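You operate a simulated robot arm through the tools that you are given. There is no shell and no other tool.

Carry out the task below with a simulated robot arm. There is one attempt and no reset: what you move stays moved.

JOB
Sand off the rust high on the right mast and brush silver paint over that patch.
Fine: yellow pad, then red brush; put both back; leave the other rust spots. Set down upright: red brush. A coat counts when it lies all over at full strength: go over it till it gets no stronger. What is to be rubbed or washed off counts as gone when no trace of it is left.

It is judged by the outcome, as a careful person would: the job done as asked, and still so three seconds after it is handed in. It fails if anything else is knocked over, pushed out of place, dropped, spilled or broken.

ROBOT AND FRAMES
A 7-joint arm with a fingered hand on a trunk, on a base that moves. Base frame: it is fixed to the floor where the robot stands at the start and does not move with it; the origin is under the middle of the robot, x ahead of it, y to its left, z up; the surface under the hand at the start is at about z = 0.8. Readings come in m, degrees, newtons and seconds.
It reaches about 1.164 m from its shoulder. Its first joint turns from -166.0 to 166.0 degrees. Places, roughly: lower left paint patch [1.5, 0, 0.7]; lower left rust patch [1.5, 0, 0.7]; lower right paint patch [1, 0, 0.6]; lower right rust patch [1, 0, 0.6]; red brush (3x3x16 cm) [0.8, -0.1, 0.9]; upper paint patch [1, 0.1, 1.2]; upper rust patch [1, 0.1, 1.2]; wide paint patch [1.2, 0, 1.4]; wide rust patch [1.2, 0, 1.4]. Payload 4.7 kg.
The TCP is the grasp point between the finger pads, 0.036 m short of the fingertips. In the tool frame z runs along the fingers and y along their closing line. The gripper opens to 0.12 m; its body begins 0.042 m behind the TCP. The gripper is a hand of 5 fingers: y runs from the thumb to the fingers, the wrist lies at [-0.018, -0.122, -0.21] in the tool frame.
Orientation is that of the tool frame in the base frame, as a unit quaternion [x, y, z, w]. With the fingers straight down and the wrist toward the robot, the tool's x, y and z point along [0, 1, 0], [1, 0, 0] and [0, 0, -1] of the base frame.

CONTROLS
- The arm moves only by the tool send_rows. Its argument "targets" is a list of rows, each a list of 2 entries, a list of its own where there are three numbers: the shift along the tool's x, y, z in m, then the turn, a rotation vector about the tool's x, y, z in degrees. In form: [[[x, y, z], [rx, ry, rz]], ...]. A call has 1 to 20 rows; each row shifts and turns the commanded pose from where the row before left it, along the tool's axes as they then stand. Rows are played at 5 a second. More than 0.05 m and 8.6 degrees between two rows, and nothing of the call is played. A pose out of reach is approached as far as the arm can. The call stops where the force on the tool passes 40 N (or 10 N more than at its start, if that is more) or the arm is blocked; 0.2 s more then pass. In this call time passes only in rows, and 0.2 s behind the last. It gives the time, the measured TCP pose, the force on the tool (base axes), the opening and the grip force at its end, in the units of the frame above (readings bear some noise), with the torque about the TCP (base axes, N m) and any sound that the robot's microphone picked up.
- Cameras (640 x 400 px; columns grow to the right, rows downward): "scene" is now at [-0.2433, 0.0626, 1.2643]; the picture's right is [-0.05, -1.00, 0.00], its down [-0.06, 0.00, -1.00] and it looks along [1.00, -0.05, -0.06] (base axes); focal length 256 px, centre (320, 200). "wrist" rides on the gripper at [0.073, -0.091, -0.143] in the tool frame; the picture's right is [-0.80, 0.28, -0.53], its down [-0.53, -0.73, 0.42] and it looks along [-0.27, 0.62, 0.74] (tool axes); focal length 234 px, centre (320, 200). There is no depth. A picture from a camera that has moved, and an enlarged one, comes with that camera's place and axes in the base frame and with its lens. The place of the scene camera against the robot may be out by one fixed shift of up to 0.018 m in any direction.
- camera(camera): a new picture of that camera. It takes no simulated time.
- roll_base(legs): drives the robot by 1 to 6 legs, each [ahead, turn to the left] in m and degrees, along the robot's own axes; the way and the turn of a leg run together, so that a leg with both is an arc; at most 1.5 m and 180 degrees a leg. The arm and the cameras ride along, it lands a little off, and it stops where it bumps. It gives what a move gives.
- set_fingers(index, middle, ring, little, thumb_bend, thumb_turn): sets how far each is bent, from 0 (flat) to 1 (curled in); at 0.3 the hand is open as for a grip, at 0.7 the pads meet at the TCP. One left out holds its place. A second passes; each finger stops where it meets its share of the squeeze, and holds until it gets a number again. It is the only way to open and close the hand. It gives what a move gives, with no picture; readings hold the bend of each and the force on index, middle, ring, little, thumb and palm. thumb_turn goes from beside the hand (0) to across from the fingers (1), as for a grip.
- turn_head(pan, tilt): turns the head with the scene camera to pan (to the left, within 143 degrees either way) and tilt (down, from -29 to 69), counted from straight ahead of the robot. It gives what a move gives.
- inspect(camera, box): a new picture of the part [left, top, right, bottom] of that camera's present view, enlarged. It takes no simulated time.
- job_done(): hands the job in; it is judged then, once.

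Nothing tells you exact positions but the pictures and the camera data. Unless the task says otherwise, let go and move clear before handing in.

The tools are called as a command line: name --argument value ..., lists and objects as JSON in quotes. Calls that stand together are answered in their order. send_rows: Moves the arm, as the interface text tells. Its arguments: {"type":"object","properties":{"targets":{"type":"array","items":{"type":"array"}}},"required":["targets"]} The other tools are called the same way: set_fingers (index, middle, ring, little, thumb_bend, thumb_turn) moves the fingers one by one; roll_base (legs) drives the base; turn_head (pan, tilt) turns the head that bears the scene camera; camera (camera) takes a picture; inspect (camera, box) takes an enlarged picture of a part of a camera's view; job_done () hands the job in.

At the start:

```text
clock: 0.0
eef_pos: [0.5847, -0.1523, 1.3717]
tcp_rot: [0.707, 0.707, 0.0, 0.0]
wrist_force: [-0.4, -0.3, 0.1]
torque: [0.01, 0.0, 0.01]
width: 0.1196
grasp_force: 0.0
shape: jaw
bend: [0.3, 0.3, 0.3, 0.3, 0.3, 0.98]
finger forces: [0.1, 0.0, 0.1, 0.1, 0.0, 0.0]
robot x, y, heading: [0.0004, 0.0026, 0.0]
head pan, tilt (commanded): [-2.9, 3.2]
```

scene: 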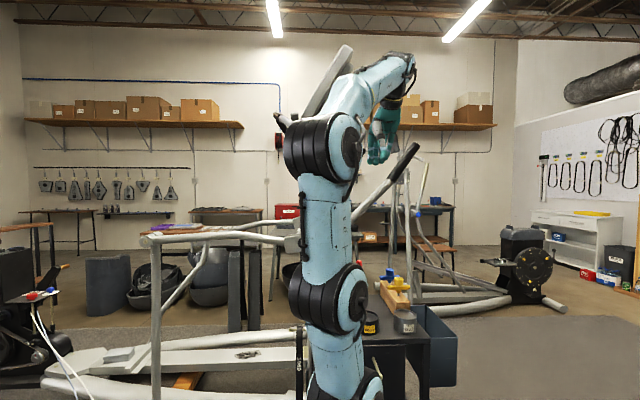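
wrist: 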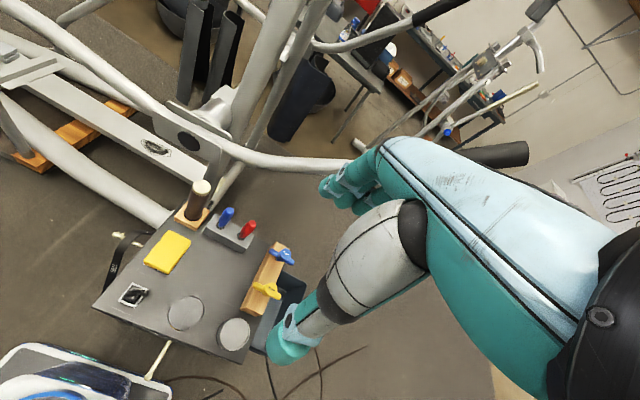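

I see an exercise machine behind the arm and a small table holding a yellow pad, blue and red brushes and a pot. I'll look closer before moving anything.

inspect --camera "wrist" --box '[80, 150, 340, 380]'

inspect --camera "scene" --box '[340, 120, 480, 400]'

inspect --camera "wrist" --box '[0, 0, 400, 250]'

inspect --camera "scene" --box '[120, 100, 320, 400]'

```text
1.74 times, centred on (210, 265) of wrist
camera zoom: at [0.4942, -0.0798, 1.5134], right [0.28, -0.8, 0.53], down [-0.73, -0.53, -0.42], along [0.62, -0.27, -0.74], focal length 407 px, centre (511, 87)
```

zoom: 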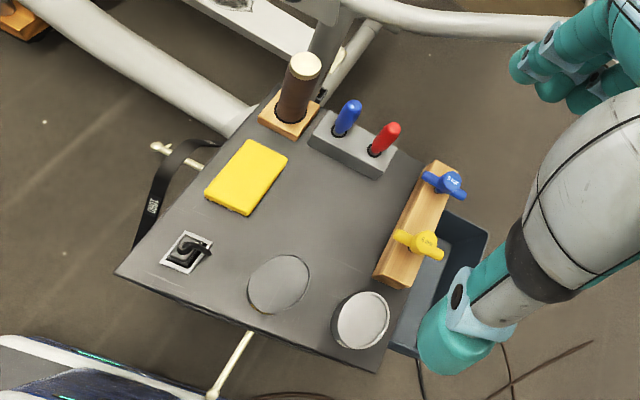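

```text
1.43 times, centred on (410, 260) of scene
camera zoom: at [-0.2433, 0.0626, 1.2643], right [-0.05, -1.0, 0.0], down [-0.06, 0.0, -1.0], along [1.0, -0.05, -0.06], focal length 366 px, centre (191, 114)
```

zoom: 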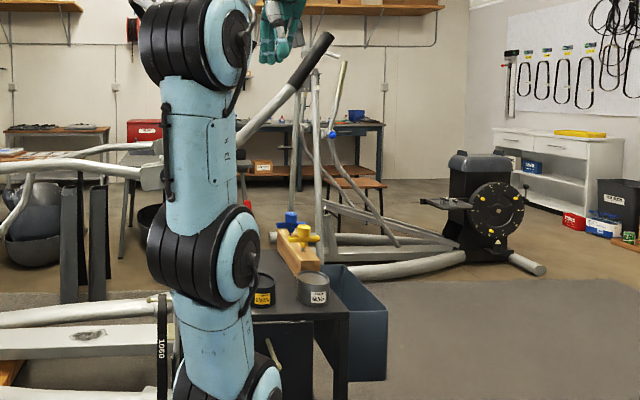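

```text
1.60 times, centred on (200, 125) of wrist
camera zoom: at [0.4942, -0.0798, 1.5134], right [0.28, -0.8, 0.53], down [-0.73, -0.53, -0.42], along [0.62, -0.27, -0.74], focal length 375 px, centre (512, 320)
```

zoom: 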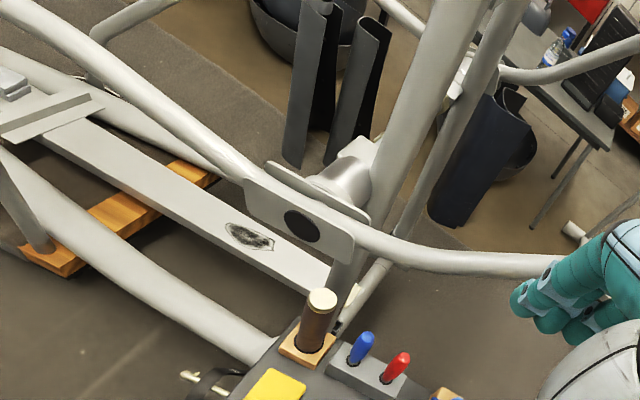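

```text
1.33 times, centred on (220, 250) of scene
camera zoom: at [-0.2433, 0.0626, 1.2643], right [-0.05, -1.0, 0.0], down [-0.06, 0.0, -1.0], along [1.0, -0.05, -0.06], focal length 342 px, centre (453, 133)
```

zoom: 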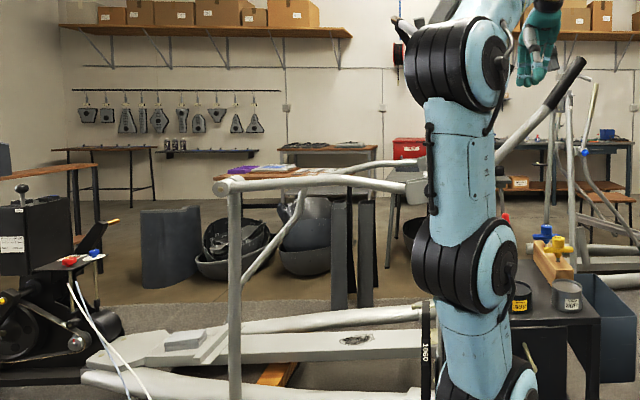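

The arm hides much of the scene camera's view. I'll tip the hand so that the wrist camera looks ahead at the masts.

send_rows --targets '[[[-0.03, 0, 0], [-8.5, 0, 0]], [[-0.03, 0, 0], [-8.5, 0, 0]], [[-0.03, 0, 0], [-8.5, 0, 0]], [[-0.03, 0, 0], [-8.5, 0, 0]]]'

camera --camera "wrist"

camera --camera "scene"

```text
clock: 1.0
eef_pos: [0.5852, -0.2733, 1.3724]
tcp_rot: [0.676, 0.676, 0.207, 0.208]
wrist_force: [-0.6, 1.0, 0.1]
torque: [0.01, -0.01, -0.04]
width: 0.12
grasp_force: 0.0
shape: jaw
bend: [0.3, 0.3, 0.3, 0.3, 0.3, 0.98]
finger forces: [0.0, 0.0, 0.0, 0.1, 0.0, 0.0]
robot x, y, heading: [-0.0018, 0.0016, 0.0]
head pan, tilt (commanded): [-2.9, 3.2]
```

```text
taken
camera wrist: at [0.429, -0.2005, 1.438], right [-0.06, -0.8, 0.59], down [-0.37, -0.53, -0.76], along [0.93, -0.27, -0.26], focal length 234 px, centre (320, 200)
```

wrist: 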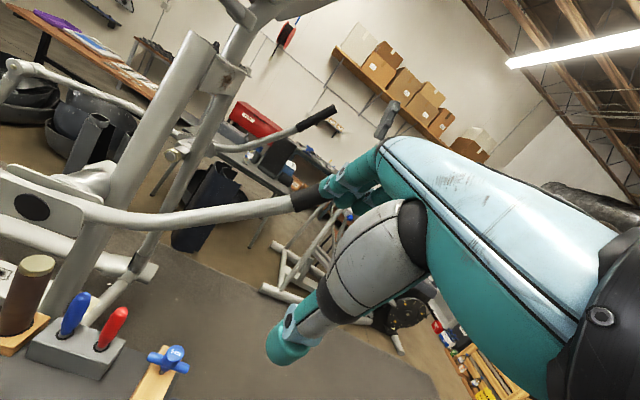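

```text
taken
camera scene: at [-0.2434, 0.0628, 1.2643], right [-0.05, -1.0, 0.0], down [-0.06, 0.0, -1.0], along [1.0, -0.05, -0.06], focal length 256 px, centre (320, 200)
```

scene: 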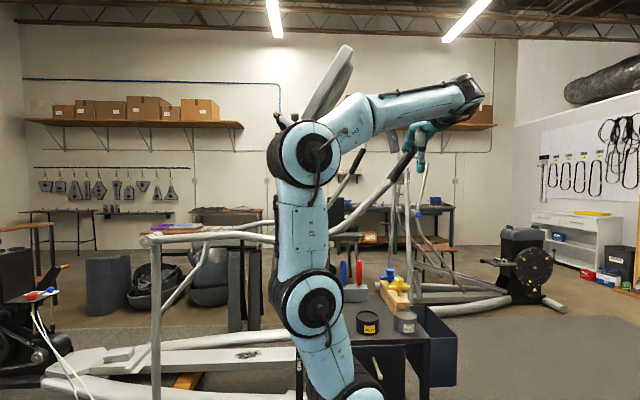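

The masts are now in view. I'll zoom in to find the rust.

inspect --camera "wrist" --box '[0, 0, 340, 215]'

inspect --camera "scene" --box '[330, 120, 470, 350]'

inspect --camera "wrist" --box '[130, 0, 290, 100]'

```text
1.86 times, centred on (170, 108) of wrist
camera zoom: at [0.429, -0.2005, 1.438], right [-0.06, -0.8, 0.59], down [-0.37, -0.53, -0.76], along [0.93, -0.27, -0.26], focal length 436 px, centre (599, 372)
```

zoom: 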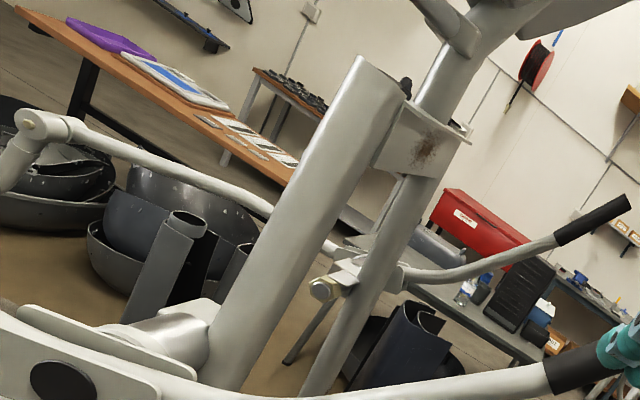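

```text
1.74 times, centred on (400, 235) of scene
camera zoom: at [-0.2434, 0.0628, 1.2643], right [-0.05, -1.0, 0.0], down [-0.06, 0.0, -1.0], along [1.0, -0.05, -0.06], focal length 445 px, centre (181, 139)
```

zoom: 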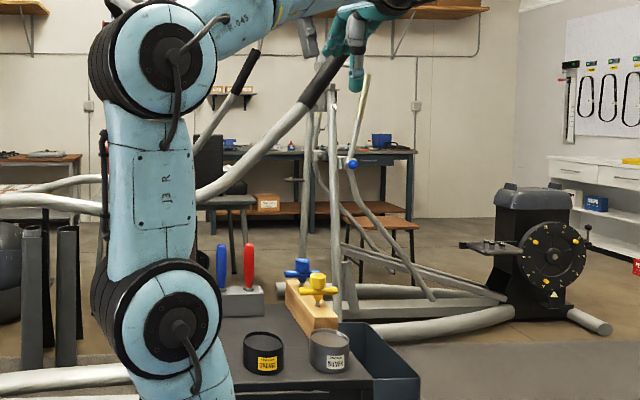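

```text
4.00 times, centred on (210, 50) of wrist
camera zoom: at [0.429, -0.2005, 1.438], right [-0.06, -0.8, 0.59], down [-0.37, -0.53, -0.76], along [0.93, -0.27, -0.26], focal length 937 px, centre (760, 800)
```

zoom: 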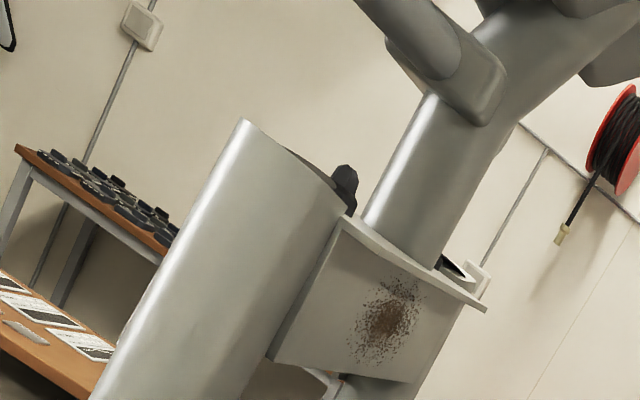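

A rust spot shows on a plate between the masts. I'll swing the arm to the right and turn the camera left, so that the other surfaces of the masts come into view.

send_rows --targets '[[[-0.05, 0, 0], [0, 0, 0]], [[-0.05, 0, 0], [0, 0, 0]], [[-0.05, 0, 0], [0, 0, 0]], [[-0.05, 0, 0], [0, 0, 0]], [[-0.05, 0, 0], [0, 0, 0]], [[-0.05, 0, 0], [0, 0, 0]], [[0, 0, 0], [0, 4.5, -6.6]], [[0, 0, 0], [0, 4.5, -6.6]], [[0, 0, 0], [0, 4.5, -6.6]], [[0, 0, 0], [0, 4.5, -6.6]]]'

camera --camera "wrist"

camera --camera "scene"

```text
clock: 3.2
eef_pos: [0.5813, -0.5603, 1.3584]
tcp_rot: [0.521, 0.802, 0.246, 0.159]
wrist_force: [0.1, -0.1, 0.2]
torque: [-0.02, 0.01, -0.01]
width: 0.1197
grasp_force: 0.0
shape: jaw
bend: [0.3, 0.3, 0.3, 0.3, 0.3, 0.98]
finger forces: [0.1, 0.0, 0.0, 0.0, 0.0, 0.0]
out of reach, approached as far as the arm can: row 9, 10
robot x, y, heading: [0.0031, -0.001, -0.1]
head pan, tilt (commanded): [-2.9, 3.2]
```

```text
taken
camera wrist: at [0.4099, -0.557, 1.4242], right [0.27, -0.76, 0.59], down [-0.12, -0.63, -0.76], along [0.95, 0.14, -0.26], focal length 234 px, centre (320, 200)
```

wrist: 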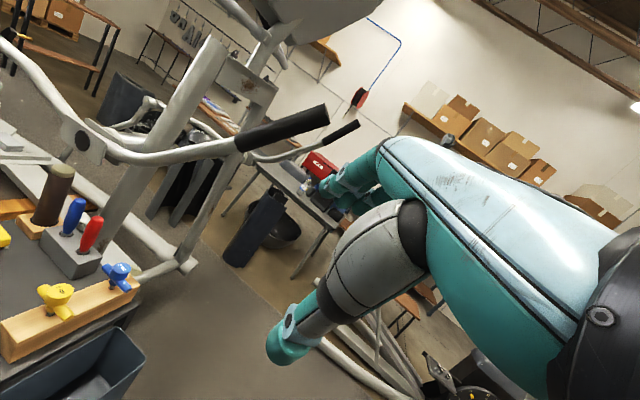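

```text
taken
camera scene: at [-0.2433, 0.0624, 1.2643], right [-0.05, -1.0, 0.0], down [-0.06, 0.0, -1.0], along [1.0, -0.05, -0.06], focal length 256 px, centre (320, 200)
```

scene: 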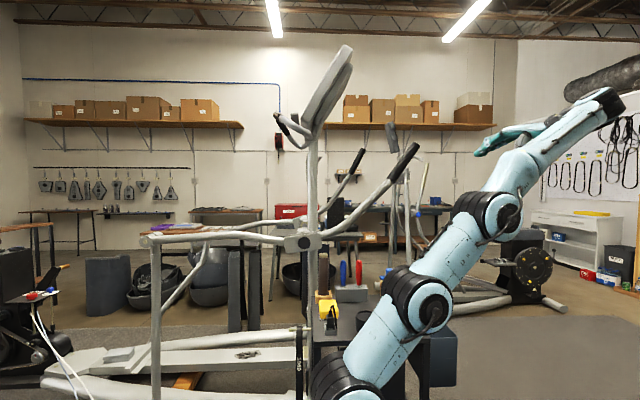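

Now the scene camera has a clear view of the machine. I'll zoom in on the masts and the table.

inspect --camera "scene" --box '[270, 40, 430, 280]'

inspect --camera "scene" --box '[280, 130, 360, 180]'

inspect --camera "scene" --box '[280, 170, 376, 230]'

inspect --camera "wrist" --box '[60, 0, 340, 175]'

inspect --camera "scene" --box '[40, 310, 360, 400]'

```text
1.67 times, centred on (350, 160) of scene
camera zoom: at [-0.2433, 0.0624, 1.2643], right [-0.05, -1.0, 0.0], down [-0.06, 0.0, -1.0], along [1.0, -0.05, -0.06], focal length 427 px, centre (270, 267)
```

zoom: 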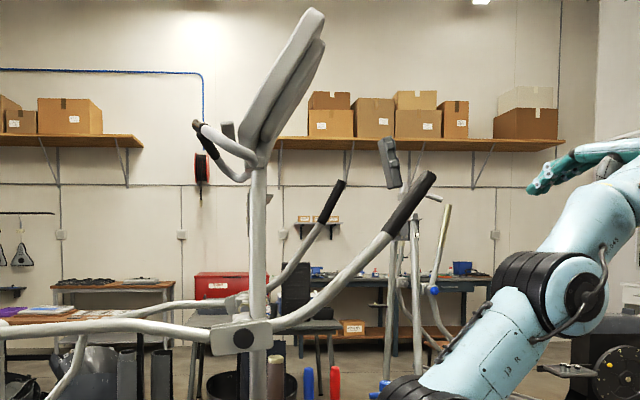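

```text
8.00 times, centred on (320, 155) of scene
camera zoom: at [-0.2433, 0.0624, 1.2643], right [-0.05, -1.0, 0.0], down [-0.06, 0.0, -1.0], along [1.0, -0.05, -0.06], focal length 2049 px, centre (320, 560)
```

zoom: 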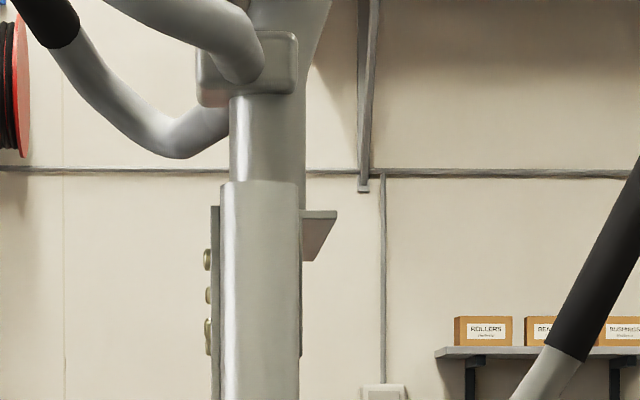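

```text
6.67 times, centred on (328, 200) of scene
camera zoom: at [-0.2433, 0.0624, 1.2643], right [-0.05, -1.0, 0.0], down [-0.06, 0.0, -1.0], along [1.0, -0.05, -0.06], focal length 1707 px, centre (267, 200)
```

zoom: 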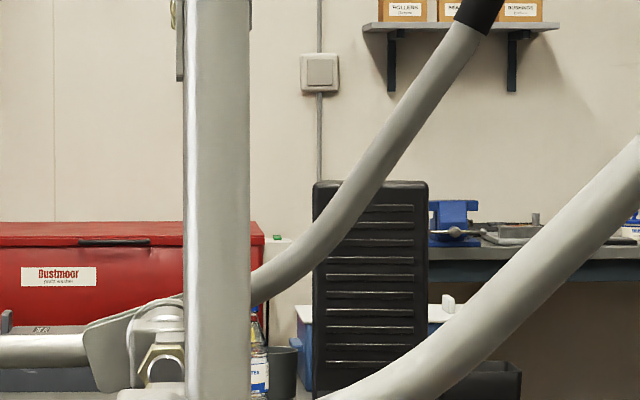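

```text
2.29 times, centred on (200, 88) of wrist
camera zoom: at [0.4099, -0.557, 1.4242], right [0.27, -0.76, 0.59], down [-0.12, -0.63, -0.76], along [0.95, 0.14, -0.26], focal length 535 px, centre (594, 457)
```

zoom: 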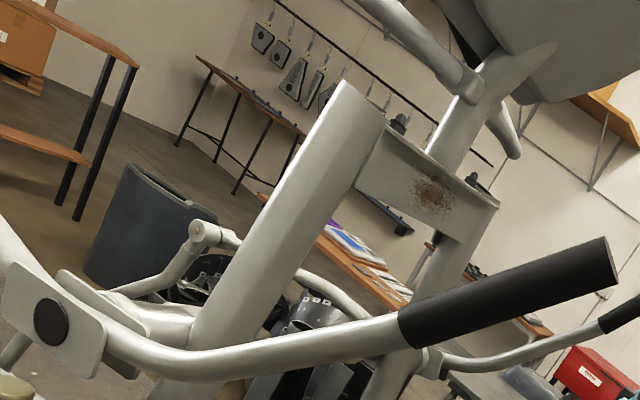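

```text
2.00 times, centred on (200, 355) of scene
camera zoom: at [-0.2433, 0.0624, 1.2643], right [-0.05, -1.0, 0.0], down [-0.06, 0.0, -1.0], along [1.0, -0.05, -0.06], focal length 512 px, centre (560, -110)
```

zoom: 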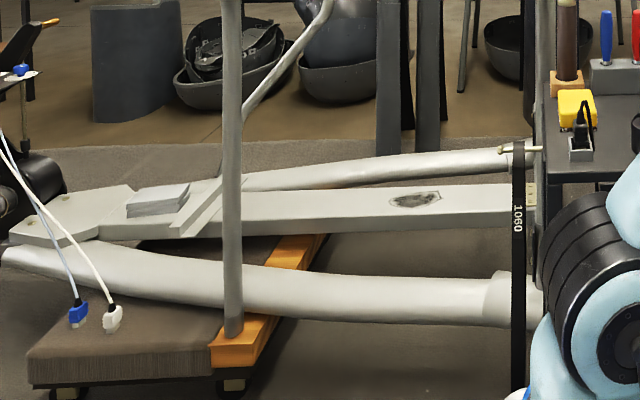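

The scene and wrist rays place the near mast at about x = 1.0, y = 0.03. One rust patch lies on the cross plate at about (1.2, 0.01, 1.37), and the "upper" patch should be on the mast's far (left) side. I'll move the hand over to the left to look at that side.

send_rows --targets '[[[0, 0, 0], [0, -4.5, 6.6]], [[0, 0, 0], [0, -4.5, 6.6]], [[0, 0, 0], [0, -4.5, 6.6]], [[0, 0, 0], [0, -4.5, 6.6]], [[0.05, 0, 0], [0, 0, 0]], [[0.05, 0, 0], [0, 0, 0]], [[0.05, 0, 0], [0, 0, 0]], [[0.05, 0, 0], [0, 0, 0]], [[0.05, 0, 0], [0, 0, 0]], [[0.05, 0, 0], [0, 0, 0]]]'

```text
clock: 5.4
eef_pos: [0.6239, -0.2654, 1.3568]
tcp_rot: [0.722, 0.627, 0.191, 0.221]
wrist_force: [1.5, -1.1, -0.5]
torque: [0.07, 0.0, 0.06]
width: 0.1195
grasp_force: 0.0
shape: jaw
bend: [0.3, 0.3, 0.3, 0.3, 0.3, 0.98]
finger forces: [0.0, 0.0, 0.0, 0.0, 0.0, 0.0]
robot x, y, heading: [-0.0003, 0.0013, 0.0]
head pan, tilt (commanded): [-2.9, 3.2]
```

send_rows --targets '[[[0.048, -0.008, -0.011], [0, 0, 0]], [[0.048, -0.008, -0.011], [0, 0, 0]], [[0.048, -0.008, -0.011], [0, 0, 0]], [[0.048, -0.008, -0.011], [0, 0, 0]], [[0.048, -0.008, -0.011], [0, 0, 0]], [[0.048, -0.008, -0.011], [0, 0, 0]], [[0.048, -0.008, -0.011], [0, 0, 0]], [[0.048, -0.008, -0.011], [0, 0, 0]], [[0.048, -0.008, -0.011], [0, 0, 0]], [[0.048, -0.008, -0.011], [0, 0, 0]], [[0.048, -0.008, -0.011], [0, 0, 0]], [[0.048, -0.008, -0.011], [0, 0, 0]], [[0.048, -0.008, -0.011], [0, 0, 0]], [[0, 0, 0], [0, -4.5, 6.6]], [[0, 0, 0], [0, -4.5, 6.6]], [[0, 0, 0], [0, -4.5, 6.6]]]'

camera --camera "wrist"

camera --camera "scene"

```text
clock: 8.8
eef_pos: [0.5447, 0.3778, 1.4181]
tcp_rot: [0.836, 0.464, 0.141, 0.257]
wrist_force: [-0.3, -0.5, 0.0]
torque: [0.05, -0.02, 0.08]
width: 0.1198
grasp_force: 0.2
shape: jaw
bend: [0.3, 0.3, 0.3, 0.3, 0.3, 0.98]
finger forces: [0.1, 0.0, 0.1, 0.0, 0.1, 0.0]
robot x, y, heading: [0.0032, 0.0003, 0.2]
head pan, tilt (commanded): [-2.9, 3.2]
```

```text
taken
camera wrist: at [0.4516, 0.5222, 1.4849], right [-0.48, -0.65, 0.59], down [-0.6, -0.26, -0.76], along [0.64, -0.72, -0.26], focal length 234 px, centre (320, 200)
```

wrist: 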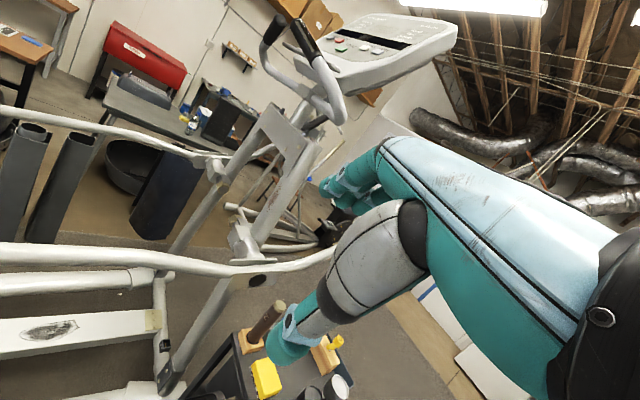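

```text
taken
camera scene: at [-0.2435, 0.0625, 1.2643], right [-0.05, -1.0, 0.0], down [-0.06, 0.0, -1.0], along [1.0, -0.05, -0.06], focal length 256 px, centre (320, 200)
```

scene: 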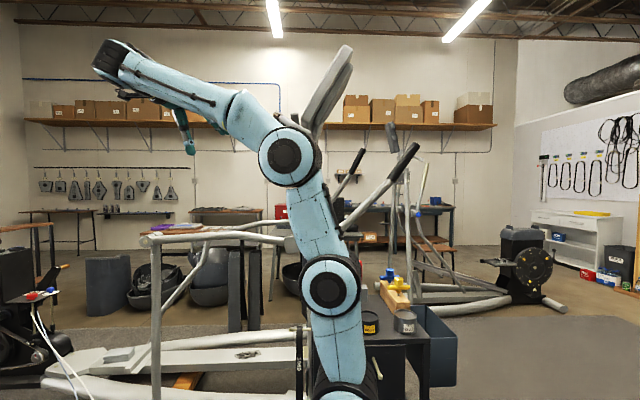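

inspect --camera "wrist" --box '[140, 60, 360, 300]'

inspect --camera "wrist" --box '[220, 90, 340, 200]'

inspect --camera "wrist" --box '[140, 240, 300, 400]'

```text
1.67 times, centred on (250, 180) of wrist
camera zoom: at [0.4516, 0.5222, 1.4849], right [-0.48, -0.65, 0.59], down [-0.6, -0.26, -0.76], along [0.64, -0.72, -0.26], focal length 390 px, centre (437, 233)
```

zoom: 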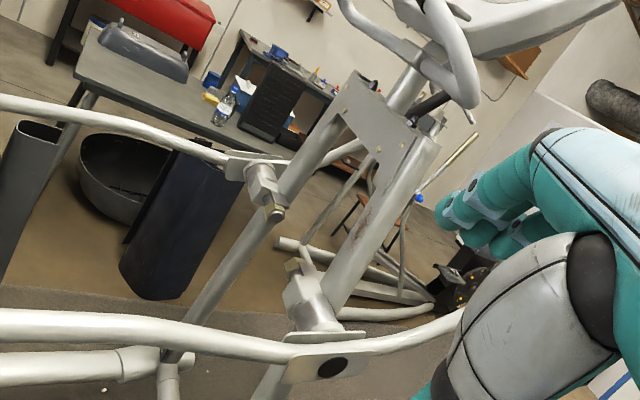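

```text
3.64 times, centred on (280, 145) of wrist
camera zoom: at [0.4516, 0.5222, 1.4849], right [-0.48, -0.65, 0.59], down [-0.6, -0.26, -0.76], along [0.64, -0.72, -0.26], focal length 852 px, centre (466, 400)
```

zoom: 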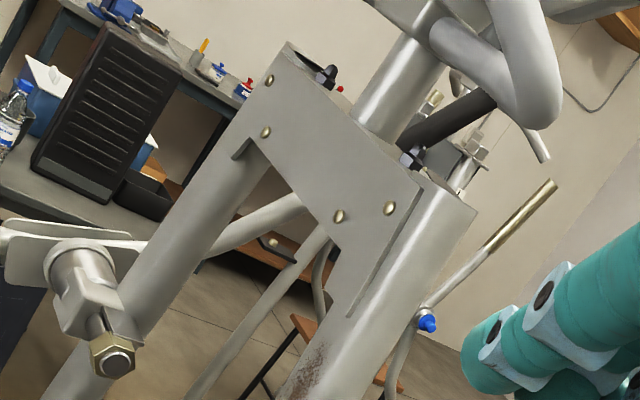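

```text
2.50 times, centred on (220, 320) of wrist
camera zoom: at [0.4516, 0.5222, 1.4849], right [-0.48, -0.65, 0.59], down [-0.6, -0.26, -0.76], along [0.64, -0.72, -0.26], focal length 585 px, centre (570, -100)
```

zoom: 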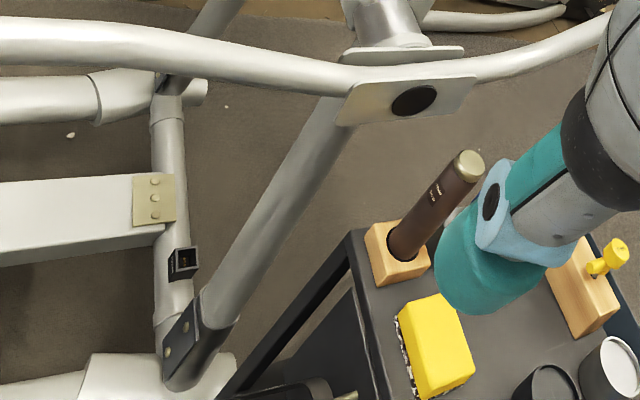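

The rust high on the right mast is now visible, on the mast's left (+y) face at about (1.02, 0.06, 1.2). I'll zoom in on it, the pad and the cans.

inspect --camera "wrist" --box '[230, 140, 310, 190]'

inspect --camera "wrist" --box '[220, 320, 360, 400]'

inspect --camera "scene" --box '[345, 280, 435, 340]'

```text
8.00 times, centred on (270, 165) of wrist
camera zoom: at [0.4516, 0.5222, 1.4849], right [-0.48, -0.65, 0.59], down [-0.6, -0.26, -0.76], along [0.64, -0.72, -0.26], focal length 1873 px, centre (720, 480)
```

zoom: 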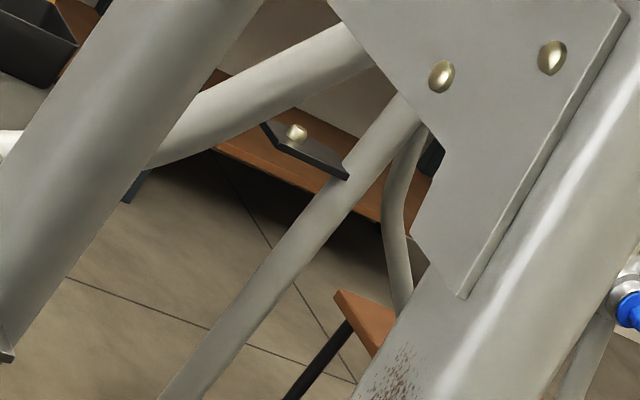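

```text
4.57 times, centred on (290, 360) of wrist
camera zoom: at [0.4516, 0.5222, 1.4849], right [-0.48, -0.65, 0.59], down [-0.6, -0.26, -0.76], along [0.64, -0.72, -0.26], focal length 1070 px, centre (457, -531)
```

zoom: 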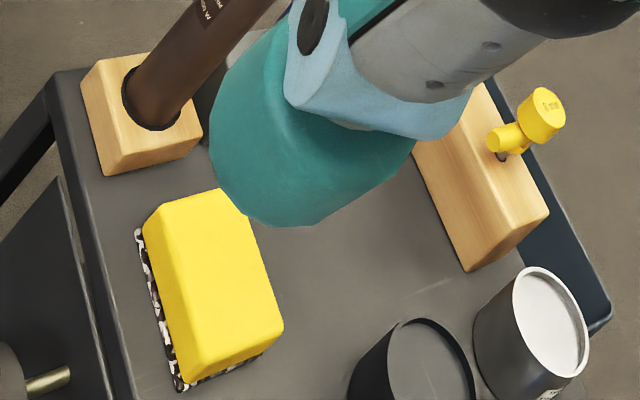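

```text
6.67 times, centred on (390, 310) of scene
camera zoom: at [-0.2435, 0.0625, 1.2643], right [-0.05, -1.0, 0.0], down [-0.06, 0.0, -1.0], along [1.0, -0.05, -0.06], focal length 1707 px, centre (-147, -533)
```

zoom: 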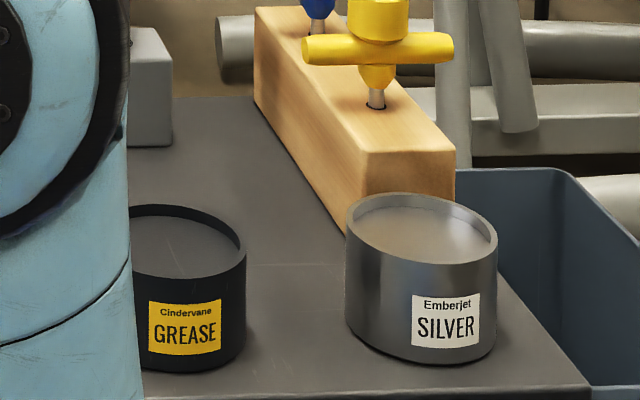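

The spot on the right mast's left face is the target, and the SILVER pot is the one at the near right corner of the table. I'll turn the hand so the fingers point at that face (−y) and check both reach and the surface from close up.

send_rows --targets '[[[0, 0, 0], [0.15, -6.85, -4.46]], [[0, 0, 0], [0.15, -6.85, -4.46]], [[0, 0, 0], [0.15, -6.85, -4.46]], [[0, 0, 0], [0.15, -6.85, -4.46]], [[0, 0, 0], [0.15, -6.85, -4.46]], [[0, 0, 0], [0.15, -6.85, -4.46]], [[0, 0, 0], [0.15, -6.85, -4.46]], [[0, 0, 0], [0.15, -6.85, -4.46]], [[0, 0, 0], [0.15, -6.85, -4.46]], [[0, 0, 0], [0.15, -6.85, -4.46]], [[0, 0, 0], [0.15, -6.85, -4.46]]]'

camera --camera "wrist"

camera --camera "scene"

```text
clock: 11.2
eef_pos: [0.5517, 0.2709, 1.062]
tcp_rot: [0.499, 0.5, -0.5, 0.5]
wrist_force: [-0.7, 0.0, 0.7]
torque: [0.03, -0.01, 0.03]
width: 0.1201
grasp_force: 0.1
shape: jaw
bend: [0.3, 0.3, 0.3, 0.3, 0.3, 0.98]
finger forces: [0.1, 0.0, 0.1, 0.0, 0.0, 0.0]
out of reach, approached as far as the arm can: row 1, 2, 3, 4, 5, 6, 7, 8, 9, 10, 11
robot x, y, heading: [0.0003, -0.001, -0.2]
head pan, tilt (commanded): [-2.9, 3.2]
```

```text
taken
camera wrist: at [0.4608, 0.4142, 0.9883], right [0.28, 0.53, 0.8], down [-0.73, -0.42, 0.53], along [0.62, -0.74, 0.27], focal length 234 px, centre (320, 200)
```

wrist: 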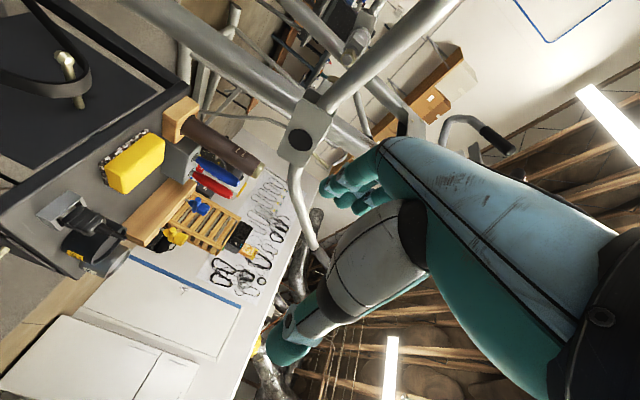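

```text
taken
camera scene: at [-0.2435, 0.0626, 1.2643], right [-0.05, -1.0, 0.0], down [-0.06, 0.0, -1.0], along [1.0, -0.05, -0.06], focal length 256 px, centre (320, 200)
```

scene: 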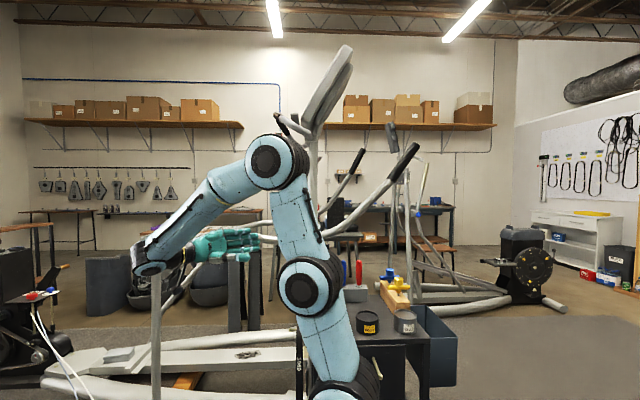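

The pose was traded for a lower position, because the arm couldn't hold that turn up there. The hand now points at −y at z 1.06 and nothing was touched. I'll raise it above the handle tube, then try moving toward the mast.

send_rows --targets '[[[-0.04, 0, 0], [0, 0, 0]], [[-0.04, 0, 0], [0, 0, 0]], [[-0.04, 0, 0], [0, 0, 0]], [[-0.04, 0, 0], [0, 0, 0]], [[-0.04, 0, 0], [0, 0, 0]]]'

```text
clock: 12.4
eef_pos: [0.554, 0.2412, 1.095]
tcp_rot: [0.499, 0.501, -0.5, 0.499]
wrist_force: [0.3, -0.5, -0.5]
torque: [0.01, 0.02, -0.01]
width: 0.1201
grasp_force: 0.0
shape: jaw
bend: [0.3, 0.3, 0.3, 0.3, 0.3, 0.98]
finger forces: [0.1, 0.0, 0.1, 0.1, 0.0, 0.0]
out of reach, approached as far as the arm can: row 1, 2, 3, 4, 5
robot x, y, heading: [-0.0019, -0.0032, 0.1]
head pan, tilt (commanded): [-2.9, 3.2]
```

That orientation is at its limit here. I'll turn the fingers back to pointing down, raise the hand, and approach the mast by tilting step by step.

send_rows --targets '[[[0, 0, 0], [0, 8.2, 0]], [[0, 0, 0], [0, 8.2, 0]], [[0, 0, 0], [0, 8.2, 0]], [[0, 0, 0], [0, 8.2, 0]], [[0, 0, 0], [0, 8.2, 0]], [[0, 0, 0], [0, 8.2, 0]], [[0, 0, 0], [0, 8.2, 0]], [[0, 0, 0], [0, 8.2, 0]], [[0, 0, 0], [0, 8.2, 0]], [[0, 0, 0], [0, 8.2, 0]], [[0, 0, 0], [0, 8, 0]]]'

```text
clock: 14.8
eef_pos: [0.5543, 0.2408, 1.0974]
tcp_rot: [0.706, 0.708, 0.0, -0.002]
wrist_force: [-1.0, 0.5, 0.0]
torque: [-0.01, 0.03, -0.01]
width: 0.1199
grasp_force: 0.1
shape: jaw
bend: [0.3, 0.3, 0.3, 0.3, 0.3, 0.98]
finger forces: [0.1, 0.0, 0.1, 0.0, 0.0, 0.0]
robot x, y, heading: [0.0026, -0.0029, 0.2]
head pan, tilt (commanded): [-2.9, 3.2]
```

send_rows --targets '[[[0, 0, -0.05], [0, 0, 0]], [[0, 0, -0.05], [0, 0, 0]], [[0, 0, -0.05], [0, 0, 0]], [[0, 0, -0.05], [0, 0, 0]], [[0, 0, -0.05], [0, 0, 0]], [[0, 0, -0.05], [0, 0, 0]], [[0, 0, -0.05], [0, 0, 0]], [[0, 0.04, 0], [0, 0, 0]], [[0, 0.04, 0], [0, 0, 0]], [[0, 0.04, 0], [0, 0, 0]], [[0, 0.04, 0], [0, 0, 0]]]'

camera --camera "scene"

camera --camera "wrist"

```text
clock: 17.2
eef_pos: [0.7153, 0.2413, 1.4468]
tcp_rot: [0.707, 0.708, 0.0, 0.0]
wrist_force: [-1.9, -0.3, 1.0]
torque: [0.0, -0.05, -0.03]
width: 0.1197
grasp_force: 0.0
shape: jaw
bend: [0.3, 0.3, 0.3, 0.3, 0.3, 0.98]
finger forces: [0.0, 0.0, 0.0, 0.1, 0.0, 0.0]
robot x, y, heading: [-0.0032, 0.0016, -0.4]
head pan, tilt (commanded): [-2.9, 3.2]
```

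```text
taken
camera scene: at [-0.2438, 0.0627, 1.2643], right [-0.05, -1.0, 0.0], down [-0.06, 0.0, -1.0], along [1.0, -0.05, -0.06], focal length 256 px, centre (320, 200)
```

scene: 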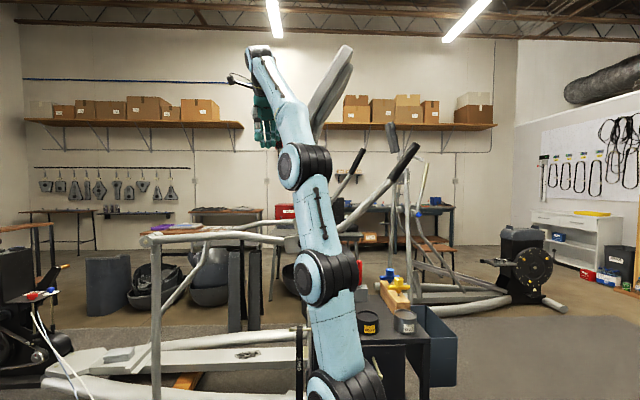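

```text
taken
camera wrist: at [0.6232, 0.3142, 1.5885], right [0.28, -0.8, 0.52], down [-0.73, -0.53, -0.42], along [0.62, -0.26, -0.74], focal length 234 px, centre (320, 200)
```

wrist: 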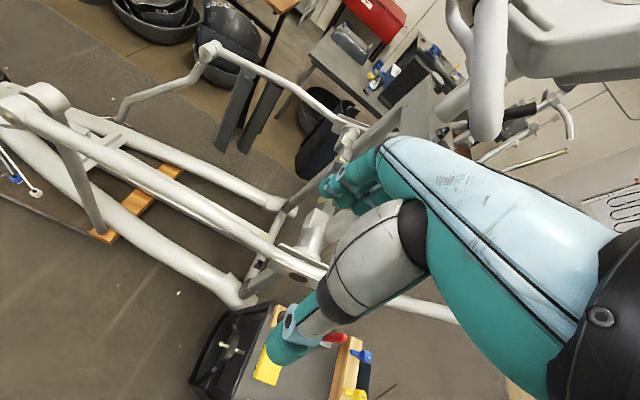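

send_rows --targets '[[[0.02, 0, 0.02], [0, -8.2, 0]], [[0.02, 0, 0.02], [0, -8.2, 0]], [[0.02, 0, 0.02], [0, -8.2, 0]], [[0, 0, 0.0], [0, -8.2, 0]], [[0, 0, 0], [0, -8.2, 0]]]'

```text
clock: 18.4
eef_pos: [0.7151, 0.2905, 1.3783]
tcp_rot: [0.661, 0.663, -0.249, 0.248]
wrist_force: [-0.6, -0.3, 0.7]
torque: [-0.02, -0.05, -0.04]
width: 0.1199
grasp_force: 0.0
shape: jaw
bend: [0.3, 0.3, 0.3, 0.3, 0.3, 0.98]
finger forces: [0.1, 0.0, 0.0, 0.0, 0.1, 0.1]
robot x, y, heading: [-0.0031, -0.0001, -0.1]
head pan, tilt (commanded): [-2.9, 3.2]
```

send_rows --targets '[[[0, 0.04, 0], [0, -8.2, 0]], [[0, 0.04, 0], [0, -8.2, 0]], [[0, 0.02, 0], [0, -8.2, 0]]]'

camera --camera "scene"

camera --camera "wrist"

```text
clock: 19.2
eef_pos: [0.8138, 0.2906, 1.3793]
tcp_rot: [0.593, 0.595, -0.384, 0.383]
wrist_force: [-0.3, 0.2, 0.4]
torque: [0.03, -0.02, 0.02]
width: 0.1198
grasp_force: 0.1
shape: jaw
bend: [0.3, 0.3, 0.3, 0.3, 0.3, 0.98]
finger forces: [0.0, 0.1, 0.1, 0.0, 0.1, 0.1]
robot x, y, heading: [-0.0009, 0.0035, -0.1]
head pan, tilt (commanded): [-2.9, 3.2]
```

```text
taken
camera scene: at [-0.2435, 0.0628, 1.2643], right [-0.05, -1.0, 0.0], down [-0.06, 0.0, -1.0], along [1.0, -0.05, -0.06], focal length 256 px, centre (320, 200)
```

scene: 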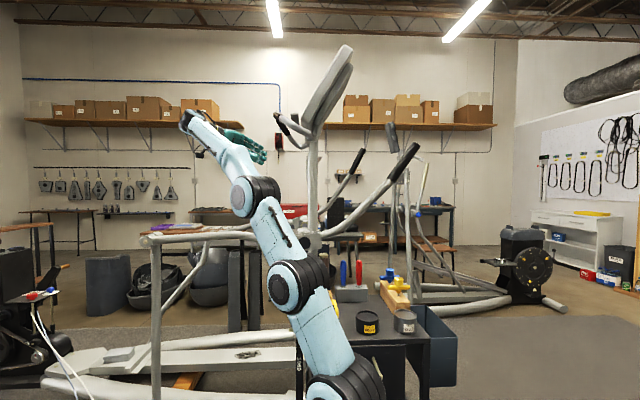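

```text
taken
camera wrist: at [0.7225, 0.451, 1.3711], right [0.28, 0.15, 0.95], down [-0.73, -0.61, 0.31], along [0.62, -0.78, -0.06], focal length 234 px, centre (320, 200)
```

wrist: 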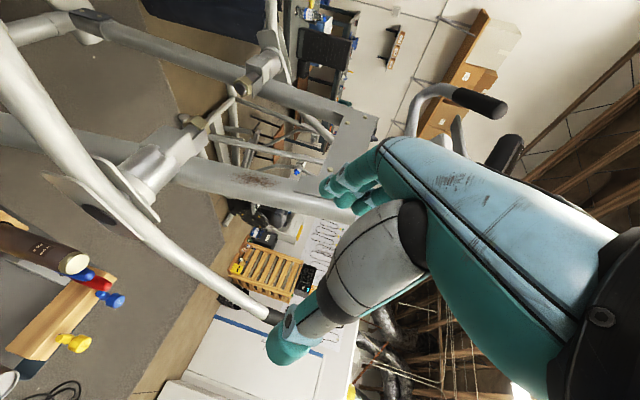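

The arm reaches this way. I'll zoom in on the patch, then finish the turn to fingers at −y.

inspect --camera "wrist" --box '[200, 140, 320, 215]'

send_rows --targets '[[[0, 0, 0], [0, -8.2, 0]], [[0, 0, 0], [0, -8.2, 0]], [[0, 0, 0], [0, -8.0, 0]]]'

```text
5.33 times, centred on (260, 178) of wrist
camera zoom: at [0.7225, 0.451, 1.3711], right [0.28, 0.15, 0.95], down [-0.73, -0.61, 0.31], along [0.62, -0.78, -0.06], focal length 1249 px, centre (640, 320)
```

zoom: 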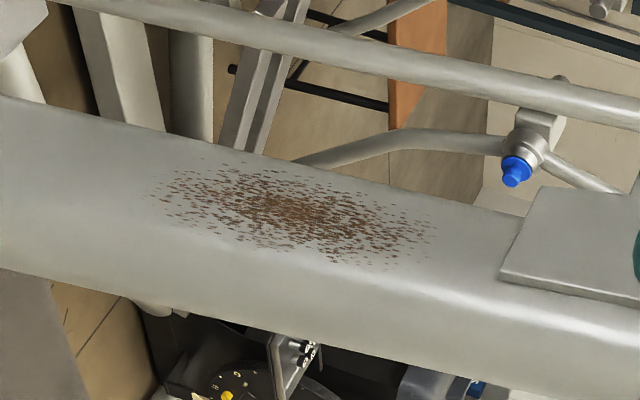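

```text
clock: 20.0
eef_pos: [0.8146, 0.2912, 1.3781]
tcp_rot: [0.498, 0.501, -0.5, 0.501]
wrist_force: [-1.0, -0.2, -0.4]
torque: [0.03, -0.02, 0.04]
width: 0.1196
grasp_force: 0.0
shape: jaw
bend: [0.3, 0.3, 0.3, 0.3, 0.3, 0.98]
finger forces: [0.0, 0.0, 0.0, 0.1, 0.0, 0.1]
robot x, y, heading: [-0.0012, -0.0036, -0.2]
head pan, tilt (commanded): [-2.9, 3.2]
```

camera --camera "wrist"

inspect --camera "wrist" --box '[160, 60, 320, 160]'

camera --camera "scene"

```text
taken
camera wrist: at [0.7226, 0.4344, 1.3048], right [0.28, 0.53, 0.8], down [-0.73, -0.42, 0.53], along [0.62, -0.74, 0.27], focal length 234 px, centre (320, 200)
```

wrist: 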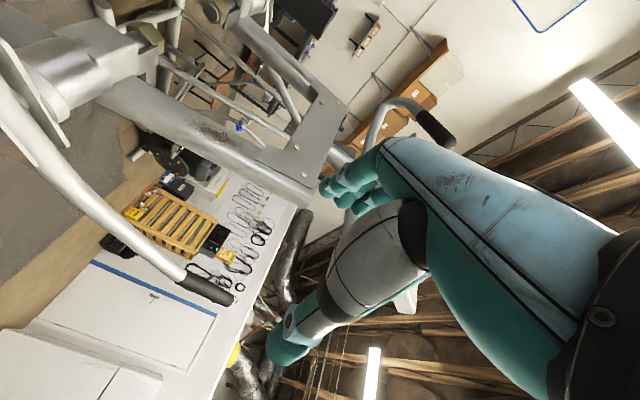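

```text
4.00 times, centred on (240, 110) of wrist
camera zoom: at [0.7226, 0.4344, 1.3048], right [0.28, 0.53, 0.8], down [-0.73, -0.42, 0.53], along [0.62, -0.74, 0.27], focal length 937 px, centre (640, 560)
```

zoom: 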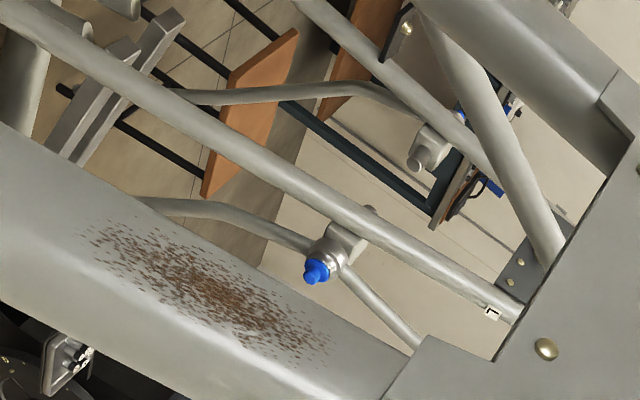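

```text
taken
camera scene: at [-0.2433, 0.0627, 1.2643], right [-0.05, -1.0, 0.0], down [-0.06, 0.0, -1.0], along [1.0, -0.05, -0.06], focal length 256 px, centre (320, 200)
```

scene: 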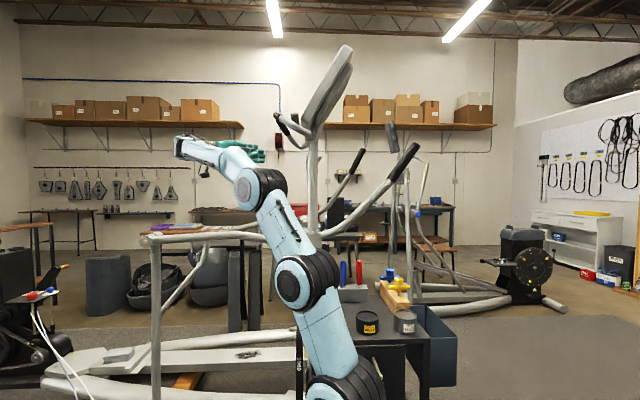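

Patch centre comes out at about (1.027, 0.06, 1.195), roughly 4.5 × 12 cm on a flat face. The bracket plate begins at about z = 1.285. I'll test reaching the working pose with an empty hand.

send_rows --targets '[[[0.04, 0, 0], [0, 0, 0]], [[0.04, 0, 0], [0, 0, 0]], [[0.04, 0, 0], [0, 0, 0]], [[0.04, 0, 0], [0, 0, 0]], [[0, 0.04, 0], [0, 0, 0]], [[0, 0.04, 0], [0, 0, 0]], [[0, 0.04, 0], [0, 0, 0]], [[0, 0.04, 0], [0, 0, 0]], [[0, 0.04, 0], [0, 0, 0]]]'

camera --camera "wrist"

camera --camera "scene"

```text
clock: 22.0
eef_pos: [1.0151, 0.2926, 1.2191]
tcp_rot: [0.5, 0.5, -0.499, 0.5]
wrist_force: [-0.2, -0.6, 0.8]
torque: [0.11, -0.02, 0.07]
width: 0.12
grasp_force: 0.1
shape: jaw
bend: [0.3, 0.3, 0.3, 0.3, 0.3, 0.98]
finger forces: [0.0, 0.0, 0.1, 0.1, 0.0, 0.0]
robot x, y, heading: [0.0038, 0.001, -0.2]
head pan, tilt (commanded): [-2.9, 3.2]
```

```text
taken
camera wrist: at [0.9232, 0.4355, 1.1459], right [0.28, 0.52, 0.8], down [-0.73, -0.43, 0.53], along [0.62, -0.74, 0.27], focal length 234 px, centre (320, 200)
```

wrist: 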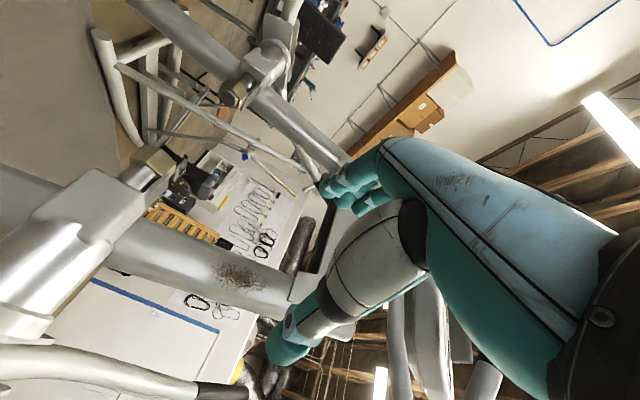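

```text
taken
camera scene: at [-0.2437, 0.0627, 1.2643], right [-0.05, -1.0, 0.0], down [-0.06, 0.0, -1.0], along [1.0, -0.05, -0.06], focal length 256 px, centre (320, 200)
```

scene: 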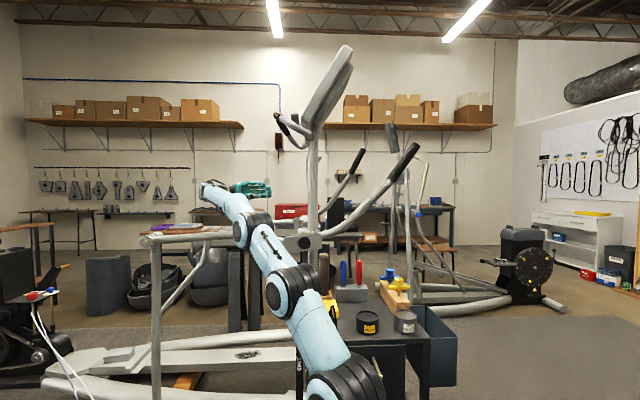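

The working pose is reachable. I'll zoom in here for a second fix on the patch and to check the boss below it.

inspect --camera "wrist" --box '[160, 220, 320, 320]'

inspect --camera "wrist" --box '[0, 120, 240, 280]'

```text
4.00 times, centred on (240, 270) of wrist
camera zoom: at [0.9232, 0.4355, 1.1459], right [0.28, 0.52, 0.8], down [-0.73, -0.43, 0.53], along [0.62, -0.74, 0.27], focal length 937 px, centre (640, -80)
```

zoom: 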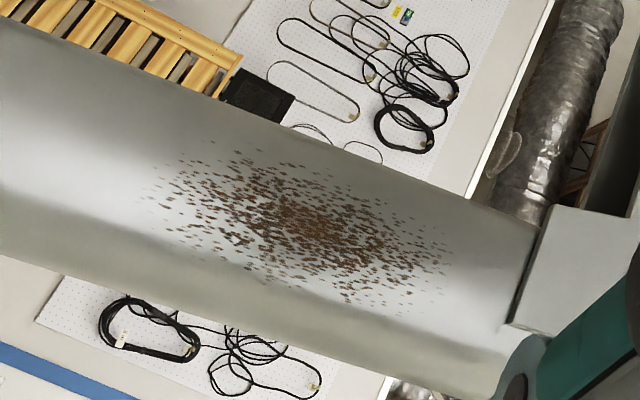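

```text
2.50 times, centred on (120, 200) of wrist
camera zoom: at [0.9232, 0.4355, 1.1459], right [0.28, 0.52, 0.8], down [-0.73, -0.43, 0.53], along [0.62, -0.74, 0.27], focal length 585 px, centre (820, 200)
```

zoom: 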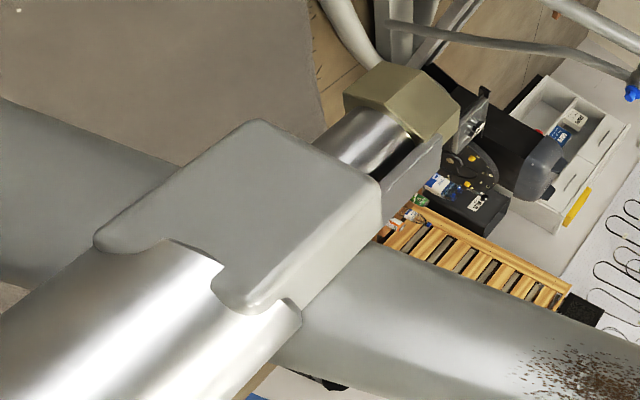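

Patch now fixed at about x 1.00–1.045, z 1.14–1.26, face at y ≈ 0.065. The boss below tops out at about z = 1.06. I'll back out and head for the yellow pad.

send_rows --targets '[[[-0.03, -0.039, 0], [0, 0, 0]], [[-0.03, -0.039, 0], [0, 0, 0]], [[-0.03, -0.039, 0], [0, 0, 0]], [[-0.03, -0.039, 0], [0, 0, 0]], [[-0.03, -0.039, 0], [0, 0, 0]], [[-0.03, -0.039, 0], [0, 0, 0]], [[0, 0, 0], [0, 8.2, 0]], [[0, 0, 0], [0, 8.2, 0]], [[0, 0, 0], [0, 8.2, 0]], [[0, 0, 0], [0, 8.2, 0]], [[0, 0, 0], [0, 8.2, 0]], [[0, 0, 0], [0, 8.2, 0]], [[0, 0, 0], [0, 8.2, 0]], [[0, 0, 0], [0, 8.2, 0]], [[0, 0, 0], [0, 8.2, 0]], [[0, 0, 0], [0, 8.2, 0]], [[0, 0, 0], [0, 8, 0]]]'

```text
clock: 25.6
eef_pos: [0.7766, 0.2886, 1.3908]
tcp_rot: [0.706, 0.708, -0.001, -0.001]
wrist_force: [-0.3, -0.1, -1.5]
torque: [-0.09, -0.01, 0.0]
width: 0.1197
grasp_force: 0.1
shape: jaw
bend: [0.3, 0.3, 0.3, 0.3, 0.3, 0.98]
finger forces: [0.0, 0.1, 0.0, 0.0, 0.0, 0.0]
out of reach, approached as far as the arm can: row 11, 12
robot x, y, heading: [0.0022, -0.0002, -0.1]
head pan, tilt (commanded): [-2.9, 3.2]
```

send_rows --targets '[[[-0.041, -0.02, 0], [0, 0, 0]], [[-0.041, -0.02, 0], [0, 0, 0]], [[-0.041, -0.02, 0], [0, 0, 0]], [[-0.041, -0.02, 0], [0, 0, 0]], [[-0.041, -0.02, 0], [0, 0, 0]], [[-0.041, -0.02, 0], [0, 0, 0]], [[-0.041, -0.02, 0], [0, 0, 0]], [[0, 0, 0], [0, 0, 8]], [[0, 0, 0], [0, 0, 8]], [[0, 0, 0], [0, 0, 8]], [[0, 0, 0], [0, 0, 8]], [[0, 0, 0], [0, 0, 8]]]'

camera --camera "wrist"

```text
clock: 28.2
eef_pos: [0.6375, 0.0018, 1.3935]
tcp_rot: [0.906, 0.423, 0.0, 0.0]
wrist_force: [-0.3, -0.5, 0.1]
torque: [0.02, -0.02, -0.03]
width: 0.1199
grasp_force: 0.0
shape: jaw
bend: [0.3, 0.3, 0.3, 0.3, 0.3, 0.98]
finger forces: [0.0, 0.0, 0.1, 0.0, 0.0, 0.1]
robot x, y, heading: [-0.0004, -0.0027, -0.3]
head pan, tilt (commanded): [-2.9, 3.2]
```

```text
taken
camera wrist: at [0.6132, 0.1152, 1.534], right [-0.3, -0.79, 0.53], down [-0.9, 0.06, -0.42], along [0.3, -0.6, -0.74], focal length 234 px, centre (320, 200)
```

wrist: 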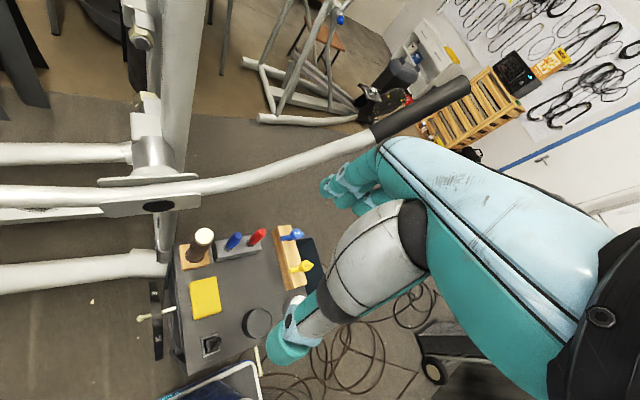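

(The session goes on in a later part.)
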